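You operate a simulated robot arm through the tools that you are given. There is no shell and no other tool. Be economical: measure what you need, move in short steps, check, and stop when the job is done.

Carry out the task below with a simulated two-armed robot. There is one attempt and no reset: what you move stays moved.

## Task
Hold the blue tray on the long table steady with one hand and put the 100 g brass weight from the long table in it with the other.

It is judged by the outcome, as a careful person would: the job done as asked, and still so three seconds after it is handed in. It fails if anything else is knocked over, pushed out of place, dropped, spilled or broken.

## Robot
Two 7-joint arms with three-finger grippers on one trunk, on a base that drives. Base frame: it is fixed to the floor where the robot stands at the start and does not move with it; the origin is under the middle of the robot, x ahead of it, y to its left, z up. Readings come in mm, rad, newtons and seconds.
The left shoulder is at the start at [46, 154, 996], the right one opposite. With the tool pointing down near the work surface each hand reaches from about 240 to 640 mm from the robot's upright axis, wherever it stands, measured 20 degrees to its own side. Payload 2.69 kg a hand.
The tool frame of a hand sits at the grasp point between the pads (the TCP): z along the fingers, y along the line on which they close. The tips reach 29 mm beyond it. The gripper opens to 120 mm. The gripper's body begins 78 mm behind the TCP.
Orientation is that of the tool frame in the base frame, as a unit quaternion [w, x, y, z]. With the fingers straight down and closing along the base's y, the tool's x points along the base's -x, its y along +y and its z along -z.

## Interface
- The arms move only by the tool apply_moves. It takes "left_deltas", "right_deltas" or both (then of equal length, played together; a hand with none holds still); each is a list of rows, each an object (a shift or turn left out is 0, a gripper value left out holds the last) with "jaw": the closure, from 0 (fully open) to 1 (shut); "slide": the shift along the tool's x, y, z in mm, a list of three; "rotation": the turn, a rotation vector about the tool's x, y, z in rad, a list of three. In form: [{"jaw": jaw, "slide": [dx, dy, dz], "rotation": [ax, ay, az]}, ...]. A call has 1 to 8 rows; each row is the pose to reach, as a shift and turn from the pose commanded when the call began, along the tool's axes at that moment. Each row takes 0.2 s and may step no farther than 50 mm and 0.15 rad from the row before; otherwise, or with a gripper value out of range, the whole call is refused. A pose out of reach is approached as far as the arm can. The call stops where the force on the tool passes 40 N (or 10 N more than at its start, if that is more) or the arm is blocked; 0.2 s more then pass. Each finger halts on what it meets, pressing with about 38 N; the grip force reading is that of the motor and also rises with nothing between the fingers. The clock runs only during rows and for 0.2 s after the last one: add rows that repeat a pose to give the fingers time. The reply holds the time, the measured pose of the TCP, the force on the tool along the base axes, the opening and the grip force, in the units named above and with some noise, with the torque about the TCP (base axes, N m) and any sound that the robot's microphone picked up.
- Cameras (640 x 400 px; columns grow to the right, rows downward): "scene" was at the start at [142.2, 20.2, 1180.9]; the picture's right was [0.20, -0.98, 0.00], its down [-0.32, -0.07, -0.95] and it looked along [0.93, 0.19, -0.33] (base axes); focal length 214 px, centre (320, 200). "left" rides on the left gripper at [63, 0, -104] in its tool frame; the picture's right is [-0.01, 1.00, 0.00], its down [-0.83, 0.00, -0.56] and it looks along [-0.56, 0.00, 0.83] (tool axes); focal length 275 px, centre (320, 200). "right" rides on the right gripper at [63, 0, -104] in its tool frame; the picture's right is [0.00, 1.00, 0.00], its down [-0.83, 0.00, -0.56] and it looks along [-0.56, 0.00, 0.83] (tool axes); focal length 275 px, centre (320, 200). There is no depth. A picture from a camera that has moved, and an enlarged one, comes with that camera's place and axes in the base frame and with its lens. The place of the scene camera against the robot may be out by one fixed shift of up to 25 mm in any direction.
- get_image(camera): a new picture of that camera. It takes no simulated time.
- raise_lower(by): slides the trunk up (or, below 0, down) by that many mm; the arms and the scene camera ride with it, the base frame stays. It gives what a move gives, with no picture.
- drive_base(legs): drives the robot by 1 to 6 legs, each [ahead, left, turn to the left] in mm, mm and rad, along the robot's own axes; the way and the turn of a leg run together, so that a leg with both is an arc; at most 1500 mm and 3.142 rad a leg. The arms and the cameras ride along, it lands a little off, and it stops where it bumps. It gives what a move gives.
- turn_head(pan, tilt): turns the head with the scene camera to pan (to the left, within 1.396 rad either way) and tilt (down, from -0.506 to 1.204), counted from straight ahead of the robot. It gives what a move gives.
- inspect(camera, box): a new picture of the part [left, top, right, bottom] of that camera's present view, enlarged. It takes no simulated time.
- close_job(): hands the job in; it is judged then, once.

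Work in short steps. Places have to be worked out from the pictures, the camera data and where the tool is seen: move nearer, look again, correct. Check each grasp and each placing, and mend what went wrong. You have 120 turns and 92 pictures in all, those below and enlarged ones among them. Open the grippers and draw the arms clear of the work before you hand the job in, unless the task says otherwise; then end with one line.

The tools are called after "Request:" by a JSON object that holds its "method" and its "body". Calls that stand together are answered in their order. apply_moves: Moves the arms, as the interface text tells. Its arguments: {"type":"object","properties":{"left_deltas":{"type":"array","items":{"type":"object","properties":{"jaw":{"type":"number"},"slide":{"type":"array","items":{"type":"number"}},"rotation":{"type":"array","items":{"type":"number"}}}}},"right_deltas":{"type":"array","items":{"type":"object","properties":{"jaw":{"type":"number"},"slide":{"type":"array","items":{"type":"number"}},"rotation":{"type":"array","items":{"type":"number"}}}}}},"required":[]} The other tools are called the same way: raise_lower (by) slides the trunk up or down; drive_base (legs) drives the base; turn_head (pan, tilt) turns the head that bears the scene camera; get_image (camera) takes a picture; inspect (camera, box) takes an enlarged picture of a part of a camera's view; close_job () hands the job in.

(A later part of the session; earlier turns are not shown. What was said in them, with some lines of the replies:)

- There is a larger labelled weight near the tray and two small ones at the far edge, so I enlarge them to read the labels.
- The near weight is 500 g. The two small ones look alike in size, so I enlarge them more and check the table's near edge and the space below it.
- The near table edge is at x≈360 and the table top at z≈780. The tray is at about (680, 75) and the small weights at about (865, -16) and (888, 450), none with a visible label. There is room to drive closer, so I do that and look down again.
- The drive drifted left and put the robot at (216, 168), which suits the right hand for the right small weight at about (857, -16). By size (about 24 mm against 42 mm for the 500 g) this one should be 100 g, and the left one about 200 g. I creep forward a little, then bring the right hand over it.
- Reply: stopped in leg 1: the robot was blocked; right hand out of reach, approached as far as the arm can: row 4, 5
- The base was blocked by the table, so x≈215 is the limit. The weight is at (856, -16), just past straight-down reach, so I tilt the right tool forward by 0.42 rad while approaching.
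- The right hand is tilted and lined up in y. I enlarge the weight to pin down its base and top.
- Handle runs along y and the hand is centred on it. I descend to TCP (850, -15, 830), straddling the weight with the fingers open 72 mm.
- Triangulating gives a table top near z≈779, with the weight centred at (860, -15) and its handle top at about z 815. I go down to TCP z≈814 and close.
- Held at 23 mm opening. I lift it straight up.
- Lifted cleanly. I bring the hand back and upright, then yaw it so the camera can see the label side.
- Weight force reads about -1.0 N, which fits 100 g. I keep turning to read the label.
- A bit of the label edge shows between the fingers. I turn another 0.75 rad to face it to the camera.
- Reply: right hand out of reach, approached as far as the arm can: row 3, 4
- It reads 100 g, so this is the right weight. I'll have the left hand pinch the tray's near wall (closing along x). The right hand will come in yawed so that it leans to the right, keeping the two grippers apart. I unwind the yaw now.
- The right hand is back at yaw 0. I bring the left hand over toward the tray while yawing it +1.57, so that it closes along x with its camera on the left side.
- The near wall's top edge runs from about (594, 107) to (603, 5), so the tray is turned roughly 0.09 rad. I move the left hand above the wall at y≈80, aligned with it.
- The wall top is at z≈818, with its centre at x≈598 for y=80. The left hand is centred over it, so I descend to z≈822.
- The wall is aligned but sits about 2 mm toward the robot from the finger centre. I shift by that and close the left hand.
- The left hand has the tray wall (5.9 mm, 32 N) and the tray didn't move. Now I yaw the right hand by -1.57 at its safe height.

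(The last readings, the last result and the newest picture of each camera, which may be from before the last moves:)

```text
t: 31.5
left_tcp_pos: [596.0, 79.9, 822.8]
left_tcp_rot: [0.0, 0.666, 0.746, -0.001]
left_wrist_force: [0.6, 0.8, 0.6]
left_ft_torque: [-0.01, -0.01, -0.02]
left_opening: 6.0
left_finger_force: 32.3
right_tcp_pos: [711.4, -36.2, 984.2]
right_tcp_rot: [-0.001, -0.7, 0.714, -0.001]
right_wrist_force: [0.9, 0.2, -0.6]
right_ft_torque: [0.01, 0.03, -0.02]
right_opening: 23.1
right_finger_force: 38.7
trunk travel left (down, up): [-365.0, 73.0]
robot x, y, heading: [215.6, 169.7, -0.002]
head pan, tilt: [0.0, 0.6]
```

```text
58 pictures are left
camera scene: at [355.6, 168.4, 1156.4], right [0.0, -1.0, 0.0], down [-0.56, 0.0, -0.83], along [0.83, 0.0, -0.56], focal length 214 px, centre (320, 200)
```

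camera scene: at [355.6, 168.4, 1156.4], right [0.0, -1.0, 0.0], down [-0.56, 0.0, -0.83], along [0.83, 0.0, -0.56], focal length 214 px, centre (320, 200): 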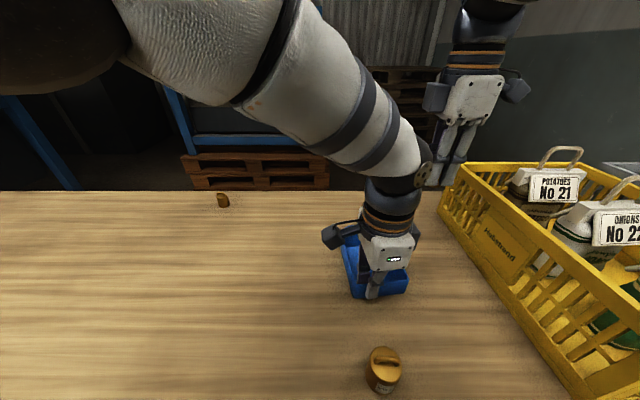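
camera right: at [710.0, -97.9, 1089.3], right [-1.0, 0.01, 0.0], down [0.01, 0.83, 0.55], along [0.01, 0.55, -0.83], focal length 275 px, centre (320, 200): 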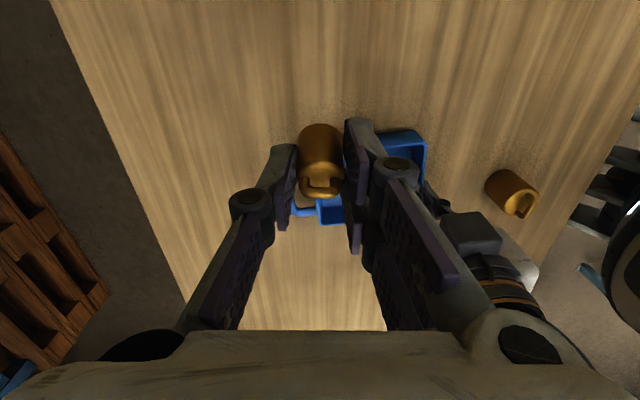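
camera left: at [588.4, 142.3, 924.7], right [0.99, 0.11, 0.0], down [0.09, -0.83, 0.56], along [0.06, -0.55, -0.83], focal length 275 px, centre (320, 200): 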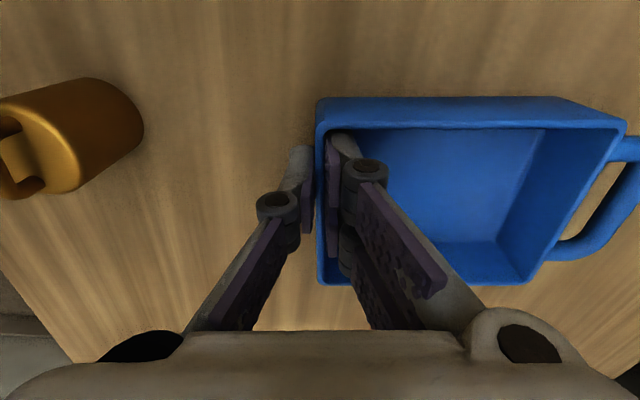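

Yaw is good and the left hand stays put. I tilt the right hand so the weight hangs upright and move over the right half of the tray, still high.

Request:
{"method": "apply_moves", "body": {"right_deltas": [{"slide": [0, 10, 0], "rotation": [0, -0.14, 0]}, {"slide": [-15, 20, 10], "rotation": [0, -0.28, 0]}, {"slide": [-30, 32, 25], "rotation": [0, -0.42, 0]}, {"slide": [-45, 43, 40], "rotation": [0, -0.42, 0]}, {"slide": [-60, 43, 55], "rotation": [0, -0.42, 0]}, {"slide": [-60, 43, 55], "rotation": [0, -0.42, 0]}]}}

Request:
{"method": "get_image", "body": {"camera": "right"}}

Request:
{"method": "get_image", "body": {"camera": "left"}}

Request:
{"method": "get_image", "body": {"camera": "scene"}}

```text
t: 32.9
left_tcp_pos: [595.4, 79.9, 821.7]
left_tcp_rot: [0.0, 0.665, 0.746, 0.001]
left_wrist_force: [0.0, -0.5, 1.0]
left_ft_torque: [0.04, 0.0, 0.03]
left_opening: 5.9
left_finger_force: 32.6
right_tcp_pos: [669.5, 25.7, 927.8]
right_tcp_rot: [0.149, -0.683, 0.7, 0.149]
right_wrist_force: [-0.4, 0.1, -0.7]
right_ft_torque: [-0.02, 0.03, 0.0]
right_opening: 23.1
right_finger_force: 37.9
trunk travel left (down, up): [-365.0, 73.0]
robot x, y, heading: [214.3, 169.1, -0.001]
head pan, tilt: [0.0, 0.6]
```

```text
57 pictures are left
camera right: at [666.8, -75.4, 996.5], right [-1.0, 0.02, 0.0], down [0.01, 0.53, 0.85], along [0.02, 0.85, -0.53], focal length 275 px, centre (320, 200)
```

right: 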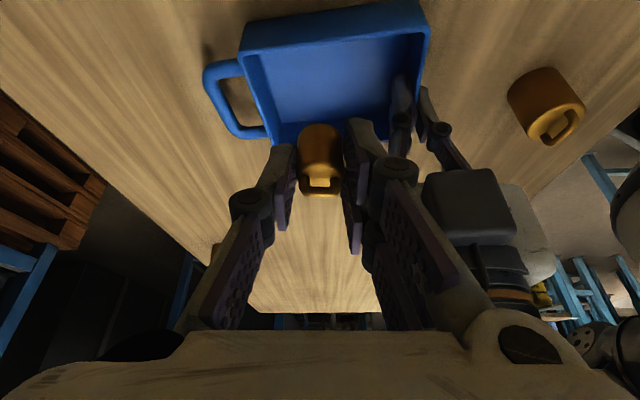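

```text
56 pictures are left
camera left: at [588.4, 142.4, 924.6], right [0.99, 0.11, 0.0], down [0.09, -0.83, 0.56], along [0.06, -0.55, -0.83], focal length 275 px, centre (320, 200)
```

left: 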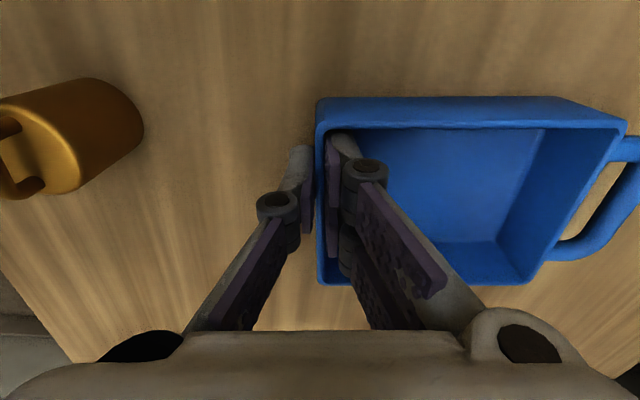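

```text
55 pictures are left
camera scene: at [356.7, 171.3, 1159.9], right [0.03, -1.0, 0.0], down [-0.53, -0.02, -0.85], along [0.85, 0.03, -0.53], focal length 214 px, centre (320, 200)
```

scene: 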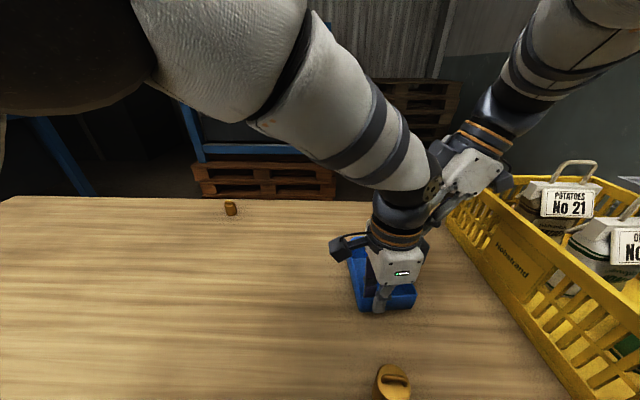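

The weight hangs upright, clear of the left hand. I shift 16 mm left and lower to TCP z≈840, above the tray floor.

Request:
{"method": "apply_moves", "body": {"right_deltas": [{"slide": [-14.6, 0, 6.5]}, {"slide": [-2.6, 0, 33.5]}, {"slide": [9.5, 0, 61]}, {"slide": [21.3, 0, 87]}, {"slide": [21.3, 0, 87]}]}}

Request:
{"method": "get_image", "body": {"camera": "right"}}

Request:
{"method": "get_image", "body": {"camera": "left"}}

```text
t: 34.1
left_tcp_pos: [596.2, 79.3, 822.4]
left_tcp_rot: [0.0, 0.667, 0.745, 0.0]
left_wrist_force: [0.3, 0.0, -0.2]
left_ft_torque: [-0.01, -0.04, 0.02]
left_opening: 6.1
left_finger_force: 32.5
right_tcp_pos: [669.9, 41.1, 840.8]
right_tcp_rot: [0.148, -0.685, 0.698, 0.145]
right_wrist_force: [-0.1, 0.2, -1.9]
right_ft_torque: [-0.01, 0.0, -0.01]
right_opening: 22.9
right_finger_force: 38.1
right hand out of reach, approached as far as the arm can: row 1
trunk travel left (down, up): [-365.0, 73.0]
robot x, y, heading: [218.4, 168.3, 0.001]
head pan, tilt: [0.0, 0.6]
```

```text
54 pictures are left
camera right: at [667.1, -59.3, 911.4], right [-1.0, 0.02, 0.0], down [0.01, 0.53, 0.85], along [0.01, 0.85, -0.53], focal length 275 px, centre (320, 200)
```

right: 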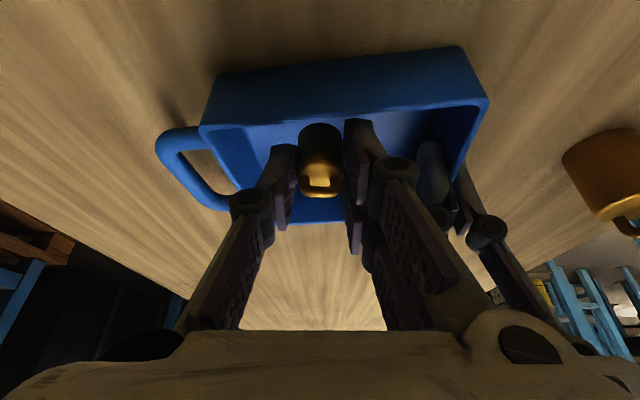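

```text
53 pictures are left
camera left: at [588.4, 142.4, 924.8], right [0.99, 0.11, 0.0], down [0.09, -0.83, 0.56], along [0.06, -0.55, -0.83], focal length 275 px, centre (320, 200)
```

left: 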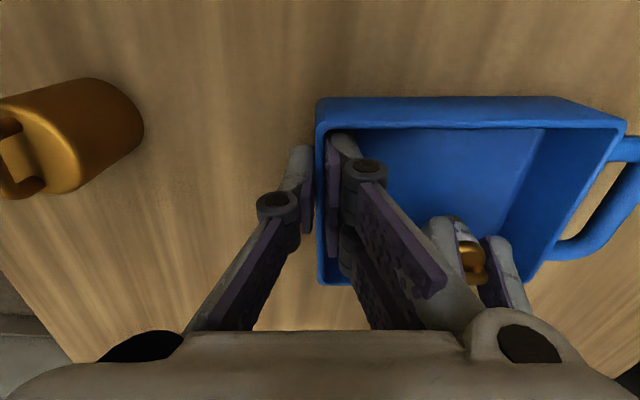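

The weight is inside the rim, with about 15 mm to the right wall. I lower it the next 18 mm.

Request:
{"method": "apply_moves", "body": {"right_deltas": [{"slide": [3.6, 0, 8.2]}, {"slide": [7.3, 0, 16.4]}, {"slide": [7.3, 0, 16.4]}]}}

Request:
{"method": "apply_moves", "body": {"right_deltas": [{"slide": [1, 0, 2.3]}, {"slide": [1, 0, 2.3]}]}}

Request:
{"method": "inspect", "body": {"camera": "left", "box": [380, 160, 580, 320]}}

```text
t: 34.9
left_tcp_pos: [595.9, 78.7, 822.0]
left_tcp_rot: [0.001, 0.666, 0.746, 0.0]
left_wrist_force: [1.7, -7.2, -5.0]
left_ft_torque: [0.43, 0.02, -0.21]
left_opening: 5.8
left_finger_force: 32.2
right_tcp_pos: [670.9, 41.7, 823.5]
right_tcp_rot: [0.149, -0.685, 0.698, 0.146]
right_wrist_force: [-1.0, 8.5, 8.7]
right_ft_torque: [-0.17, 0.14, -0.15]
right_opening: 23.2
right_finger_force: 38.3
trunk travel left (down, up): [-365.0, 73.0]
robot x, y, heading: [214.9, 169.0, -0.004]
head pan, tilt: [0.0, 0.6]
```

```text
t: 35.5
left_tcp_pos: [594.8, 81.3, 822.4]
left_tcp_rot: [0.0, 0.667, 0.745, 0.0]
left_wrist_force: [2.8, -11.9, -7.5]
left_ft_torque: [0.53, 0.03, -0.38]
left_opening: 5.9
left_finger_force: 31.8
right_tcp_pos: [670.5, 43.6, 822.4]
right_tcp_rot: [0.148, -0.685, 0.698, 0.145]
right_wrist_force: [-1.2, 14.6, 14.1]
right_ft_torque: [-0.32, 0.14, -0.25]
right_opening: 23.1
right_finger_force: 38.7
trunk travel left (down, up): [-365.0, 73.0]
robot x, y, heading: [220.8, 168.0, -0.0]
head pan, tilt: [0.0, 0.6]
```

```text
2.50 times, centred on (480, 240) of left
camera zoom: at [588.2, 142.3, 924.9], right [0.99, 0.11, 0.0], down [0.09, -0.83, 0.56], along [0.06, -0.55, -0.83], focal length 688 px, centre (-80, 100)
```

zoom: 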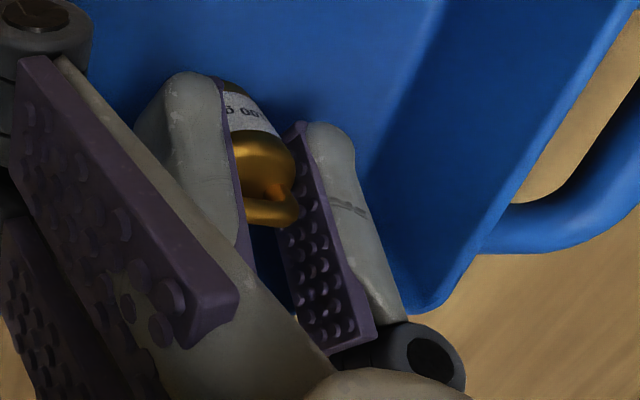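

The right hand feels about +y and +z, and the torque puts the contact near the right rim (y≈21, z≈820). So a finger prong is rubbing the rim, not the weight touching the floor. I lift 12 mm and shift 13 mm left, deeper into the tray.

Request:
{"method": "apply_moves", "body": {"right_deltas": [{"slide": [-4.9, 0, -11]}, {"slide": [-16.8, 0, -5.7]}, {"slide": [-16.8, 0, -5.7]}]}}

Request:
{"method": "get_image", "body": {"camera": "right"}}

Request:
{"method": "get_image", "body": {"camera": "left"}}

```text
t: 36.3
left_tcp_pos: [596.2, 80.0, 822.7]
left_tcp_rot: [0.0, 0.665, 0.746, 0.0]
left_wrist_force: [-0.1, 0.9, 1.5]
left_ft_torque: [-0.14, -0.02, 0.03]
left_opening: 6.0
left_finger_force: 33.1
right_tcp_pos: [670.5, 54.1, 832.7]
right_tcp_rot: [0.148, -0.685, 0.698, 0.145]
right_wrist_force: [-0.8, 0.3, -1.2]
right_ft_torque: [0.0, -0.02, 0.01]
right_opening: 23.1
right_finger_force: 38.2
trunk travel left (down, up): [-365.0, 73.0]
robot x, y, heading: [214.6, 168.0, -0.003]
head pan, tilt: [0.0, 0.6]
```

```text
51 pictures are left
camera right: at [668.0, -45.8, 903.1], right [-1.0, 0.02, 0.0], down [0.01, 0.53, 0.85], along [0.02, 0.84, -0.53], focal length 275 px, centre (320, 200)
```

right: 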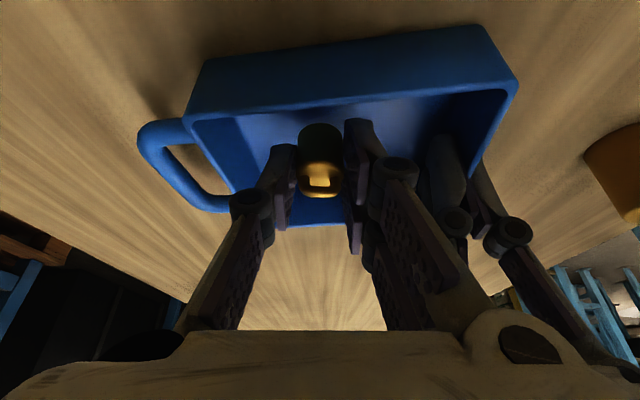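

```text
50 pictures are left
camera left: at [588.5, 142.6, 924.9], right [0.99, 0.11, 0.0], down [0.09, -0.83, 0.56], along [0.06, -0.55, -0.83], focal length 275 px, centre (320, 200)
```

left: 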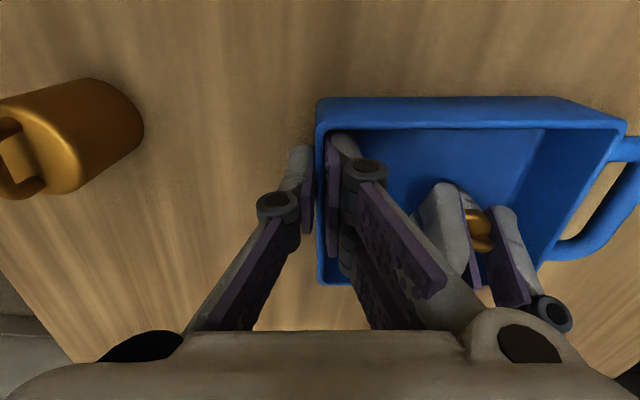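

Forces are back to zero and the weight sits nearer the tray's middle. I lower again in small steps.

Request:
{"method": "apply_moves", "body": {"right_deltas": [{"slide": [2, 0, 4.6]}, {"slide": [4, 0, 9.2]}, {"slide": [4, 0, 9.2]}]}}

Request:
{"method": "apply_moves", "body": {"right_deltas": [{"slide": [1, 0, 2.3]}, {"slide": [1, 0, 2.3]}]}}

```text
t: 37.1
left_tcp_pos: [596.1, 80.9, 821.5]
left_tcp_rot: [0.0, 0.666, 0.746, 0.001]
left_wrist_force: [0.9, 1.3, 2.0]
left_ft_torque: [-0.14, 0.0, 0.05]
left_opening: 6.0
left_finger_force: 32.3
right_tcp_pos: [671.3, 55.5, 823.0]
right_tcp_rot: [0.149, -0.685, 0.698, 0.145]
right_wrist_force: [-0.1, 0.4, -1.6]
right_ft_torque: [-0.01, -0.02, 0.0]
right_opening: 23.1
right_finger_force: 37.8
trunk travel left (down, up): [-365.0, 73.0]
robot x, y, heading: [212.0, 164.3, -0.0]
head pan, tilt: [0.0, 0.6]
```

```text
t: 37.7
left_tcp_pos: [596.6, 80.5, 821.5]
left_tcp_rot: [0.0, 0.667, 0.745, 0.0]
left_wrist_force: [-0.2, 0.5, 1.3]
left_ft_torque: [-0.14, -0.03, 0.02]
left_opening: 6.1
left_finger_force: 32.5
right_tcp_pos: [672.0, 53.8, 821.2]
right_tcp_rot: [0.148, -0.685, 0.698, 0.146]
right_wrist_force: [0.3, 0.2, -1.0]
right_ft_torque: [0.01, 0.01, 0.01]
right_opening: 23.2
right_finger_force: 38.4
trunk travel left (down, up): [-365.0, 73.0]
robot x, y, heading: [213.4, 168.4, 0.002]
head pan, tilt: [0.0, 0.6]
```

No contact at z≈820.5. I go 2 mm more, then another 1.5 mm.

Request:
{"method": "apply_moves", "body": {"right_deltas": [{"slide": [0.8, 0, 1.8]}, {"slide": [0.8, 0, 1.8]}]}}

Request:
{"method": "apply_moves", "body": {"right_deltas": [{"slide": [0.6, 0, 1.4]}, {"slide": [0.6, 0, 1.4]}]}}

```text
t: 38.3
left_tcp_pos: [595.8, 80.4, 821.4]
left_tcp_rot: [0.0, 0.666, 0.746, 0.0]
left_wrist_force: [6.8, 0.4, -10.4]
left_ft_torque: [-0.38, -0.18, 0.08]
left_opening: 6.4
left_finger_force: 32.4
right_tcp_pos: [671.1, 54.9, 821.0]
right_tcp_rot: [0.15, -0.684, 0.699, 0.145]
right_wrist_force: [-1.8, -3.3, 22.6]
right_ft_torque: [0.06, 0.1, 0.01]
right_opening: 23.4
right_finger_force: 37.7
trunk travel left (down, up): [-365.0, 73.0]
robot x, y, heading: [219.6, 166.5, 0.003]
head pan, tilt: [0.0, 0.6]
```

```text
t: 38.9
left_tcp_pos: [595.8, 79.2, 821.8]
left_tcp_rot: [0.0, 0.667, 0.745, 0.001]
left_wrist_force: [9.0, -0.7, -16.8]
left_ft_torque: [-0.12, -0.23, 0.15]
left_opening: 6.0
left_finger_force: 32.3
right_tcp_pos: [670.5, 54.9, 817.8]
right_tcp_rot: [0.149, -0.685, 0.698, 0.146]
right_wrist_force: [-2.6, -1.6, 36.8]
right_ft_torque: [0.16, 0.23, -0.02]
right_opening: 23.1
right_finger_force: 37.7
trunk travel left (down, up): [-365.0, 73.0]
robot x, y, heading: [219.0, 165.4, 0.0]
head pan, tilt: [0.0, 0.6]
```

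Now the weight is on the floor (vertical force up to 37 N). I ease up 2 mm and open the fingers gently to about 45 mm.

Request:
{"method": "apply_moves", "body": {"right_deltas": [{"slide": [-0.9, 0, -1.9]}, {"slide": [-0.9, 0, -1.9], "jaw": 0.75}, {"slide": [-0.9, 0, -1.9], "jaw": 0.63}, {"slide": [-0.9, 0, -1.9], "jaw": 0.63}]}}

Request:
{"method": "get_image", "body": {"camera": "right"}}

Request:
{"method": "get_image", "body": {"camera": "left"}}

```text
t: 39.9
left_tcp_pos: [596.5, 79.4, 821.0]
left_tcp_rot: [0.0, 0.666, 0.746, 0.0]
left_wrist_force: [-0.8, -0.4, -0.6]
left_ft_torque: [-0.06, 0.01, -0.05]
left_opening: 6.2
left_finger_force: 32.5
right_tcp_pos: [671.1, 53.6, 818.4]
right_tcp_rot: [0.148, -0.685, 0.699, 0.146]
right_wrist_force: [1.0, 0.6, 0.3]
right_ft_torque: [0.02, 0.03, 0.04]
right_opening: 44.8
right_finger_force: 0.1
trunk travel left (down, up): [-365.0, 73.0]
robot x, y, heading: [214.3, 167.8, -0.001]
head pan, tilt: [0.0, 0.6]
```

```text
49 pictures are left
camera right: at [667.7, -45.3, 888.4], right [-1.0, 0.02, 0.0], down [0.01, 0.53, 0.85], along [0.01, 0.85, -0.53], focal length 275 px, centre (320, 200)
```

right: 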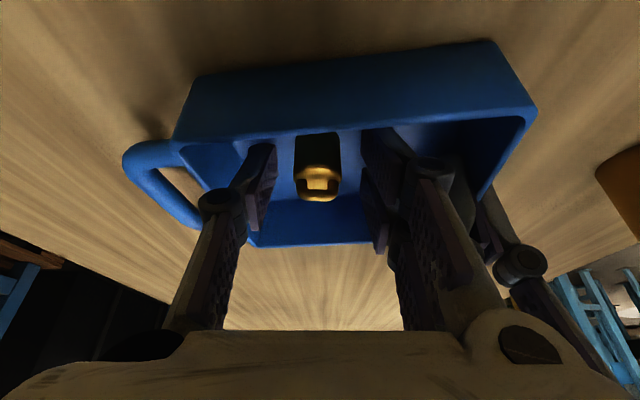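

```text
48 pictures are left
camera left: at [588.5, 142.2, 924.8], right [0.99, 0.11, 0.0], down [0.09, -0.83, 0.56], along [0.06, -0.55, -0.83], focal length 275 px, centre (320, 200)
```

left: 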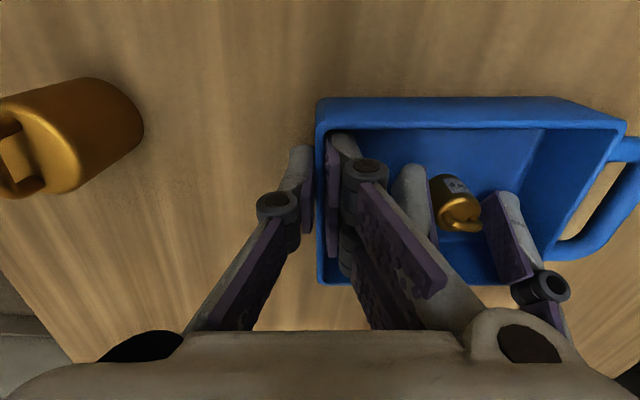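

The weight stands upright in the tray and the fingers are free of it. I lift the right hand straight up, then back to the right.

Request:
{"method": "apply_moves", "body": {"right_deltas": [{"slide": [-10, 0, -22.8]}, {"slide": [-20, 0, -45.6]}, {"slide": [-32, 0, -73]}, {"slide": [-32, 0, -115]}, {"slide": [-22, 0, -155]}, {"slide": [-10, 0, -195]}, {"slide": [-10, 0, -195]}]}}

Request:
{"method": "get_image", "body": {"camera": "right"}}

Request:
{"method": "get_image", "body": {"camera": "left"}}

```text
t: 40.6
left_tcp_pos: [599.4, 81.1, 826.3]
left_tcp_rot: [0.004, 0.664, 0.748, 0.0]
left_wrist_force: [-4.0, 1.4, 6.3]
left_ft_torque: [-0.2, -0.58, -0.03]
left_opening: 5.8
left_finger_force: 31.9
right_tcp_pos: [669.0, 48.2, 882.0]
right_tcp_rot: [0.142, -0.686, 0.699, 0.143]
right_wrist_force: [4.3, -1.0, -8.5]
right_ft_torque: [-0.06, -0.12, -0.03]
right_opening: 41.3
right_finger_force: 0.0
trunk travel left (down, up): [-365.0, 73.0]
robot x, y, heading: [218.5, 166.2, -0.0]
head pan, tilt: [0.0, 0.6]
stopped in row 3 (left hand): the force on the tool passed its limit at 61 N (the readings are from after the stop); the commanded pose is now the measured one
```

```text
47 pictures are left
camera right: at [667.9, -50.1, 953.5], right [-1.0, 0.01, 0.0], down [0.01, 0.55, 0.84], along [0.01, 0.84, -0.55], focal length 275 px, centre (320, 200)
```

right: 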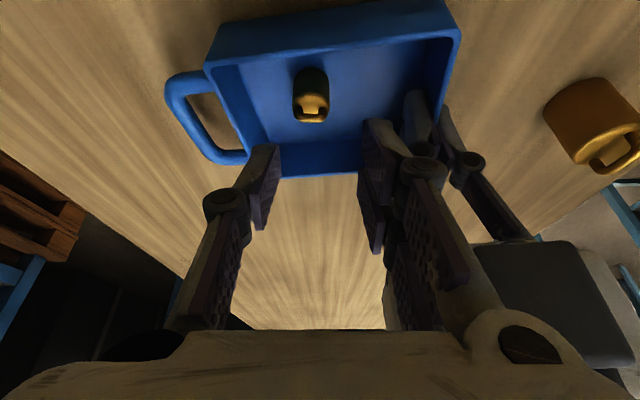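

```text
46 pictures are left
camera left: at [590.5, 142.8, 928.3], right [0.99, 0.11, 0.01], down [0.09, -0.82, 0.56], along [0.07, -0.56, -0.83], focal length 275 px, centre (320, 200)
```

left: 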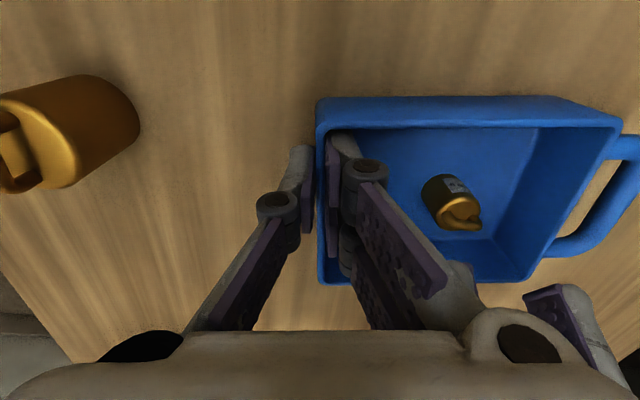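

A right finger nudged the underside of the left gripper and raised it about 4 mm. The weight still stands in the tray. I slide the right hand away to the right, slightly down, to separate the two.

Request:
{"method": "apply_moves", "body": {"right_deltas": [{"slide": [6, 0, 0]}, {"slide": [20, 0, -6]}, {"slide": [46.9, 0, -17.7]}, {"slide": [70, 0, -28]}, {"slide": [70, 0, -28]}]}}

Request:
{"method": "get_image", "body": {"camera": "left"}}

Request:
{"method": "get_image", "body": {"camera": "right"}}

```text
t: 41.9
left_tcp_pos: [598.6, 80.1, 824.6]
left_tcp_rot: [0.004, 0.664, 0.747, 0.002]
left_wrist_force: [0.4, 0.4, -2.4]
left_ft_torque: [0.03, 0.13, 0.0]
left_opening: 5.9
left_finger_force: 32.9
right_tcp_pos: [669.4, -27.6, 881.8]
right_tcp_rot: [0.141, -0.686, 0.699, 0.143]
right_wrist_force: [-0.7, 0.8, 0.4]
right_ft_torque: [-0.02, -0.03, 0.01]
right_opening: 44.6
right_finger_force: 0.1
trunk travel left (down, up): [-365.0, 73.0]
robot x, y, heading: [218.0, 168.9, 0.001]
head pan, tilt: [0.0, 0.6]
```

```text
45 pictures are left
camera left: at [590.6, 143.4, 928.1], right [0.99, 0.11, 0.01], down [0.09, -0.82, 0.56], along [0.07, -0.56, -0.83], focal length 275 px, centre (320, 200)
```

left: 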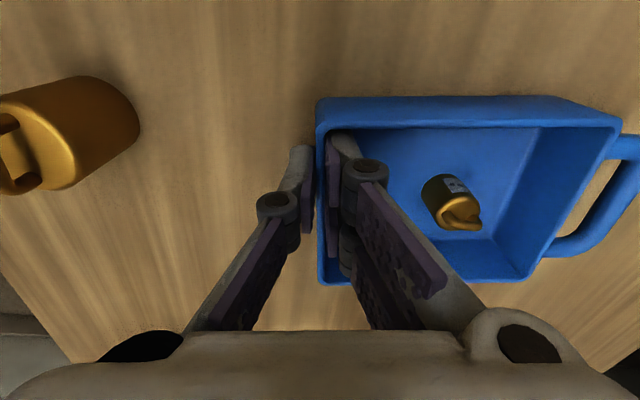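

```text
44 pictures are left
camera right: at [666.9, -125.8, 953.7], right [-1.0, 0.01, 0.0], down [0.01, 0.55, 0.84], along [0.01, 0.84, -0.55], focal length 275 px, centre (320, 200)
```

right: 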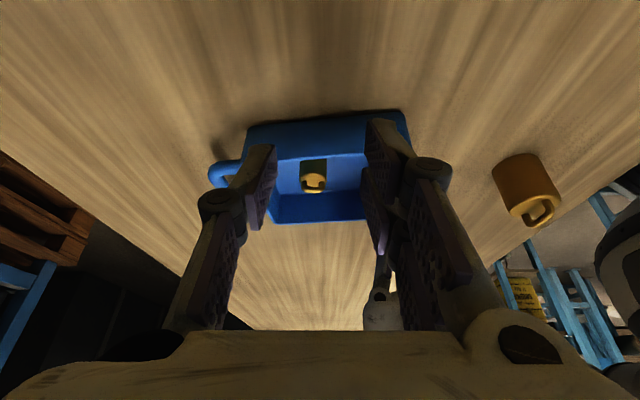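

Separated; the left hand now carries part of the tray (2.4 N, about 3 mm high). I raise the right hand clear and lower the tray back down by 3 mm.

Request:
{"method": "apply_moves", "body": {"right_deltas": [{"slide": [-15, 0, -34]}, {"slide": [-30, 0, -68]}, {"slide": [-45, 0, -102]}, {"slide": [-55, 0, -125]}, {"slide": [-55, 0, -125]}]}}

Request:
{"method": "apply_moves", "body": {"left_deltas": [{"slide": [0, -1.5, 1.5]}, {"slide": [0, -2.5, 3]}, {"slide": [0, -2.5, 3]}]}}

Request:
{"method": "get_image", "body": {"camera": "right"}}

```text
t: 43.0
left_tcp_pos: [599.5, 80.6, 826.8]
left_tcp_rot: [0.004, 0.664, 0.747, 0.002]
left_wrist_force: [1.0, 0.1, -2.0]
left_ft_torque: [0.04, 0.14, 0.0]
left_opening: 5.8
left_finger_force: 32.6
right_tcp_pos: [670.0, -26.5, 1018.3]
right_tcp_rot: [0.143, -0.685, 0.7, 0.143]
right_wrist_force: [-0.5, 0.2, 0.4]
right_ft_torque: [0.02, -0.03, 0.03]
right_opening: 44.2
right_finger_force: 0.0
trunk travel left (down, up): [-365.0, 73.0]
robot x, y, heading: [214.2, 166.9, 0.003]
head pan, tilt: [0.0, 0.6]
```

```text
t: 43.9
left_tcp_pos: [597.2, 81.0, 823.0]
left_tcp_rot: [0.004, 0.664, 0.748, 0.003]
left_wrist_force: [0.2, -0.8, -1.2]
left_ft_torque: [0.08, 0.01, -0.03]
left_opening: 6.0
left_finger_force: 32.6
right_tcp_pos: [671.1, -25.2, 1018.3]
right_tcp_rot: [0.142, -0.686, 0.699, 0.144]
right_wrist_force: [0.5, 0.4, 0.3]
right_ft_torque: [0.02, 0.02, -0.01]
right_opening: 44.5
right_finger_force: 0.1
trunk travel left (down, up): [-365.0, 73.0]
robot x, y, heading: [217.8, 165.5, -0.003]
head pan, tilt: [0.0, 0.6]
```

```text
43 pictures are left
camera right: at [668.0, -124.4, 1089.2], right [-1.0, 0.01, 0.0], down [0.01, 0.54, 0.84], along [0.01, 0.84, -0.54], focal length 275 px, centre (320, 200)
```

right: 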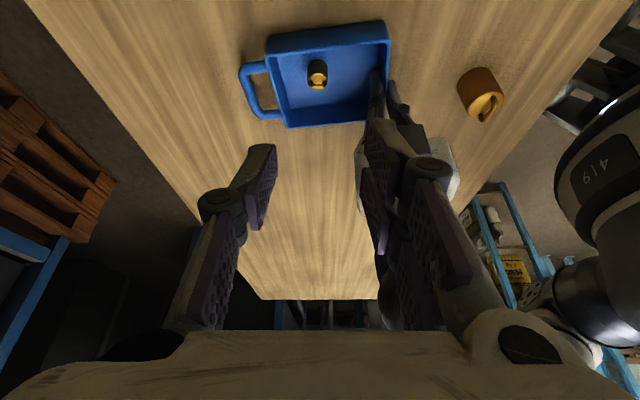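

The tray is about 1-2 mm from its original height. I lower a little more until the table takes it.

Request:
{"method": "apply_moves", "body": {"left_deltas": [{"slide": [0, 0, 1]}, {"slide": [0, 0, 1.8]}, {"slide": [0, 0, 1.8]}]}}

```text
t: 44.6
left_tcp_pos: [596.6, 80.9, 820.9]
left_tcp_rot: [0.005, 0.664, 0.748, 0.003]
left_wrist_force: [-1.0, 2.2, 18.4]
left_ft_torque: [0.71, 0.11, 0.03]
left_opening: 6.0
left_finger_force: 32.1
right_tcp_pos: [669.5, -24.8, 1018.8]
right_tcp_rot: [0.142, -0.686, 0.699, 0.142]
right_wrist_force: [0.4, 0.5, -0.4]
right_ft_torque: [0.04, -0.03, -0.01]
right_opening: 44.3
right_finger_force: 0.1
trunk travel left (down, up): [-365.0, 73.0]
robot x, y, heading: [218.3, 164.7, 0.001]
head pan, tilt: [0.0, 0.6]
```

The tray is fully on the table (18 N up). I ease up 1 mm, open the left hand modestly, and lift out.

Request:
{"method": "apply_moves", "body": {"left_deltas": [{"slide": [0, 0, -1]}, {"slide": [0, 0, -1], "jaw": 0.85}, {"slide": [0, 0, -1], "jaw": 0.7}, {"slide": [0, 0, -1], "jaw": 0.65}, {"slide": [0, 0, -1], "jaw": 0.65}]}}

Request:
{"method": "get_image", "body": {"camera": "left"}}

```text
t: 45.9
left_tcp_pos: [596.0, 79.9, 821.6]
left_tcp_rot: [0.004, 0.664, 0.748, 0.002]
left_wrist_force: [-0.7, -0.5, 0.3]
left_ft_torque: [0.02, 0.0, 0.02]
left_opening: 42.0
left_finger_force: 0.1
right_tcp_pos: [669.7, -25.7, 1018.3]
right_tcp_rot: [0.142, -0.686, 0.699, 0.142]
right_wrist_force: [0.1, -0.1, 0.6]
right_ft_torque: [0.03, -0.02, 0.04]
right_opening: 44.3
right_finger_force: 0.1
trunk travel left (down, up): [-365.0, 73.0]
robot x, y, heading: [217.1, 170.6, -0.0]
head pan, tilt: [0.0, 0.6]
```

```text
42 pictures are left
camera left: at [587.9, 142.9, 923.5], right [0.99, 0.11, 0.01], down [0.09, -0.82, 0.56], along [0.07, -0.56, -0.83], focal length 275 px, centre (320, 200)
```

left: 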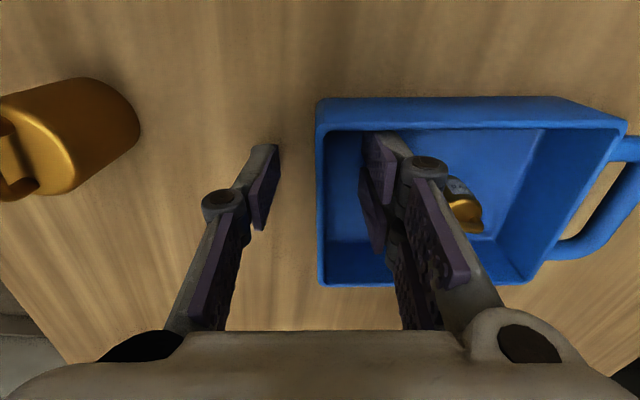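

Both fingers are free of the wall. I lift the left hand straight up, then away to the left.

Request:
{"method": "apply_moves", "body": {"left_deltas": [{"slide": [0, 0, -25]}, {"slide": [0, 0, -50]}, {"slide": [10, 0, -80]}, {"slide": [40, 0, -110]}, {"slide": [80, 0, -130]}, {"slide": [120, 0, -150]}, {"slide": [160, 0, -160]}, {"slide": [160, 0, -160]}]}}

Request:
{"method": "get_image", "body": {"camera": "scene"}}

Request:
{"method": "get_image", "body": {"camera": "left"}}

```text
t: 47.6
left_tcp_pos: [576.4, 237.2, 981.7]
left_tcp_rot: [0.004, 0.665, 0.747, 0.003]
left_wrist_force: [0.2, 0.3, 0.7]
left_ft_torque: [0.01, -0.03, 0.01]
left_opening: 42.1
left_finger_force: 0.0
right_tcp_pos: [671.3, -25.9, 1018.4]
right_tcp_rot: [0.142, -0.686, 0.699, 0.143]
right_wrist_force: [-0.4, -0.3, 0.2]
right_ft_torque: [0.0, 0.07, 0.0]
right_opening: 44.6
right_finger_force: 0.0
trunk travel left (down, up): [-365.0, 73.0]
robot x, y, heading: [213.5, 167.8, 0.002]
head pan, tilt: [0.0, 0.6]
```

```text
41 pictures are left
camera scene: at [355.6, 168.1, 1156.4], right [0.0, -1.0, 0.0], down [-0.56, 0.0, -0.83], along [0.83, 0.0, -0.56], focal length 214 px, centre (320, 200)
```

scene: 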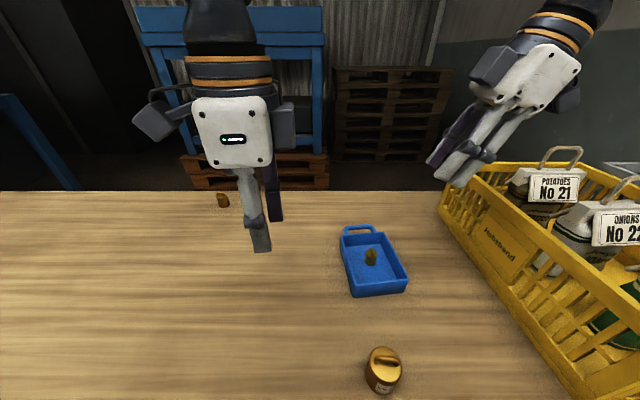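

```text
40 pictures are left
camera left: at [567.8, 299.9, 1083.7], right [0.99, 0.11, 0.01], down [0.09, -0.82, 0.56], along [0.07, -0.55, -0.83], focal length 275 px, centre (320, 200)
```

left: 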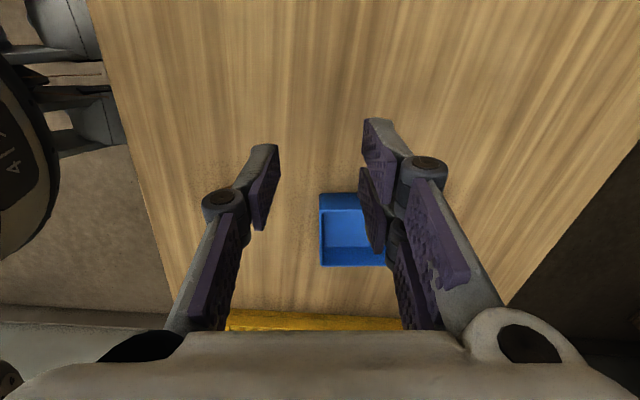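

The tray sits where it was, with the 100 g weight standing in it and nothing else moved. I open both grippers fully, back the hands away a little, and check once more.

Request:
{"method": "apply_moves", "body": {"left_deltas": [{"jaw": 0, "slide": [20, 0, -15]}, {"jaw": 0, "slide": [40, 0, -30]}, {"jaw": 0, "slide": [40, 0, -30]}], "right_deltas": [{"jaw": 0, "slide": [0, 0, -15]}, {"jaw": 0, "slide": [0, 0, -30]}, {"jaw": 0, "slide": [0, 0, -30]}]}}

Request:
{"method": "inspect", "body": {"camera": "scene", "box": [310, 200, 430, 310]}}

```text
t: 48.5
left_tcp_pos: [572.5, 278.5, 1009.8]
left_tcp_rot: [0.005, 0.664, 0.748, 0.001]
left_wrist_force: [0.3, 0.4, -0.7]
left_ft_torque: [-0.01, -0.02, 0.04]
left_opening: 120.2
left_finger_force: 0.1
right_tcp_pos: [669.8, -37.3, 1044.7]
right_tcp_rot: [0.143, -0.687, 0.698, 0.143]
right_wrist_force: [0.1, -0.3, -0.2]
right_ft_torque: [0.01, 0.0, -0.02]
right_opening: 120.0
right_finger_force: 0.1
trunk travel left (down, up): [-365.0, 73.0]
robot x, y, heading: [216.4, 167.3, -0.0]
head pan, tilt: [0.0, 0.6]
```

```text
3.64 times, centred on (370, 255) of scene
camera zoom: at [355.6, 168.3, 1156.4], right [0.0, -1.0, 0.0], down [-0.56, 0.0, -0.83], along [0.83, 0.0, -0.56], focal length 780 px, centre (138, 0)
```

zoom: 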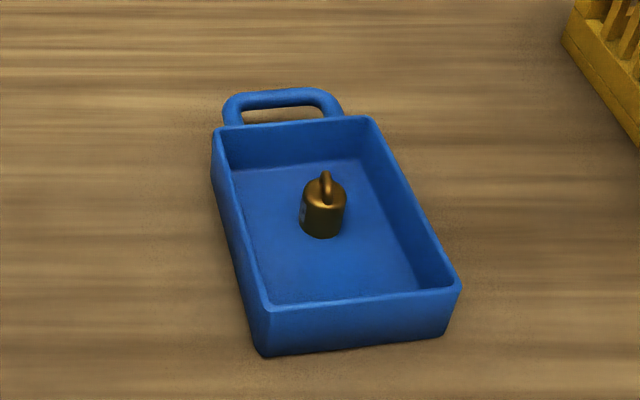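

The weight stands upright in the tray and both hands are open and clear. I hand the job in.

Request:
{"method": "close_job", "body": {}}

```text
The job is handed in.
```

The 100 g brass weight (label read) is standing upright in the blue tray: the left hand held the tray while the right put it in. On the way out the right hand bumped the left gripper and lifted the tray a few millimetres; I set it back in its original place, and nothing else was disturbed.
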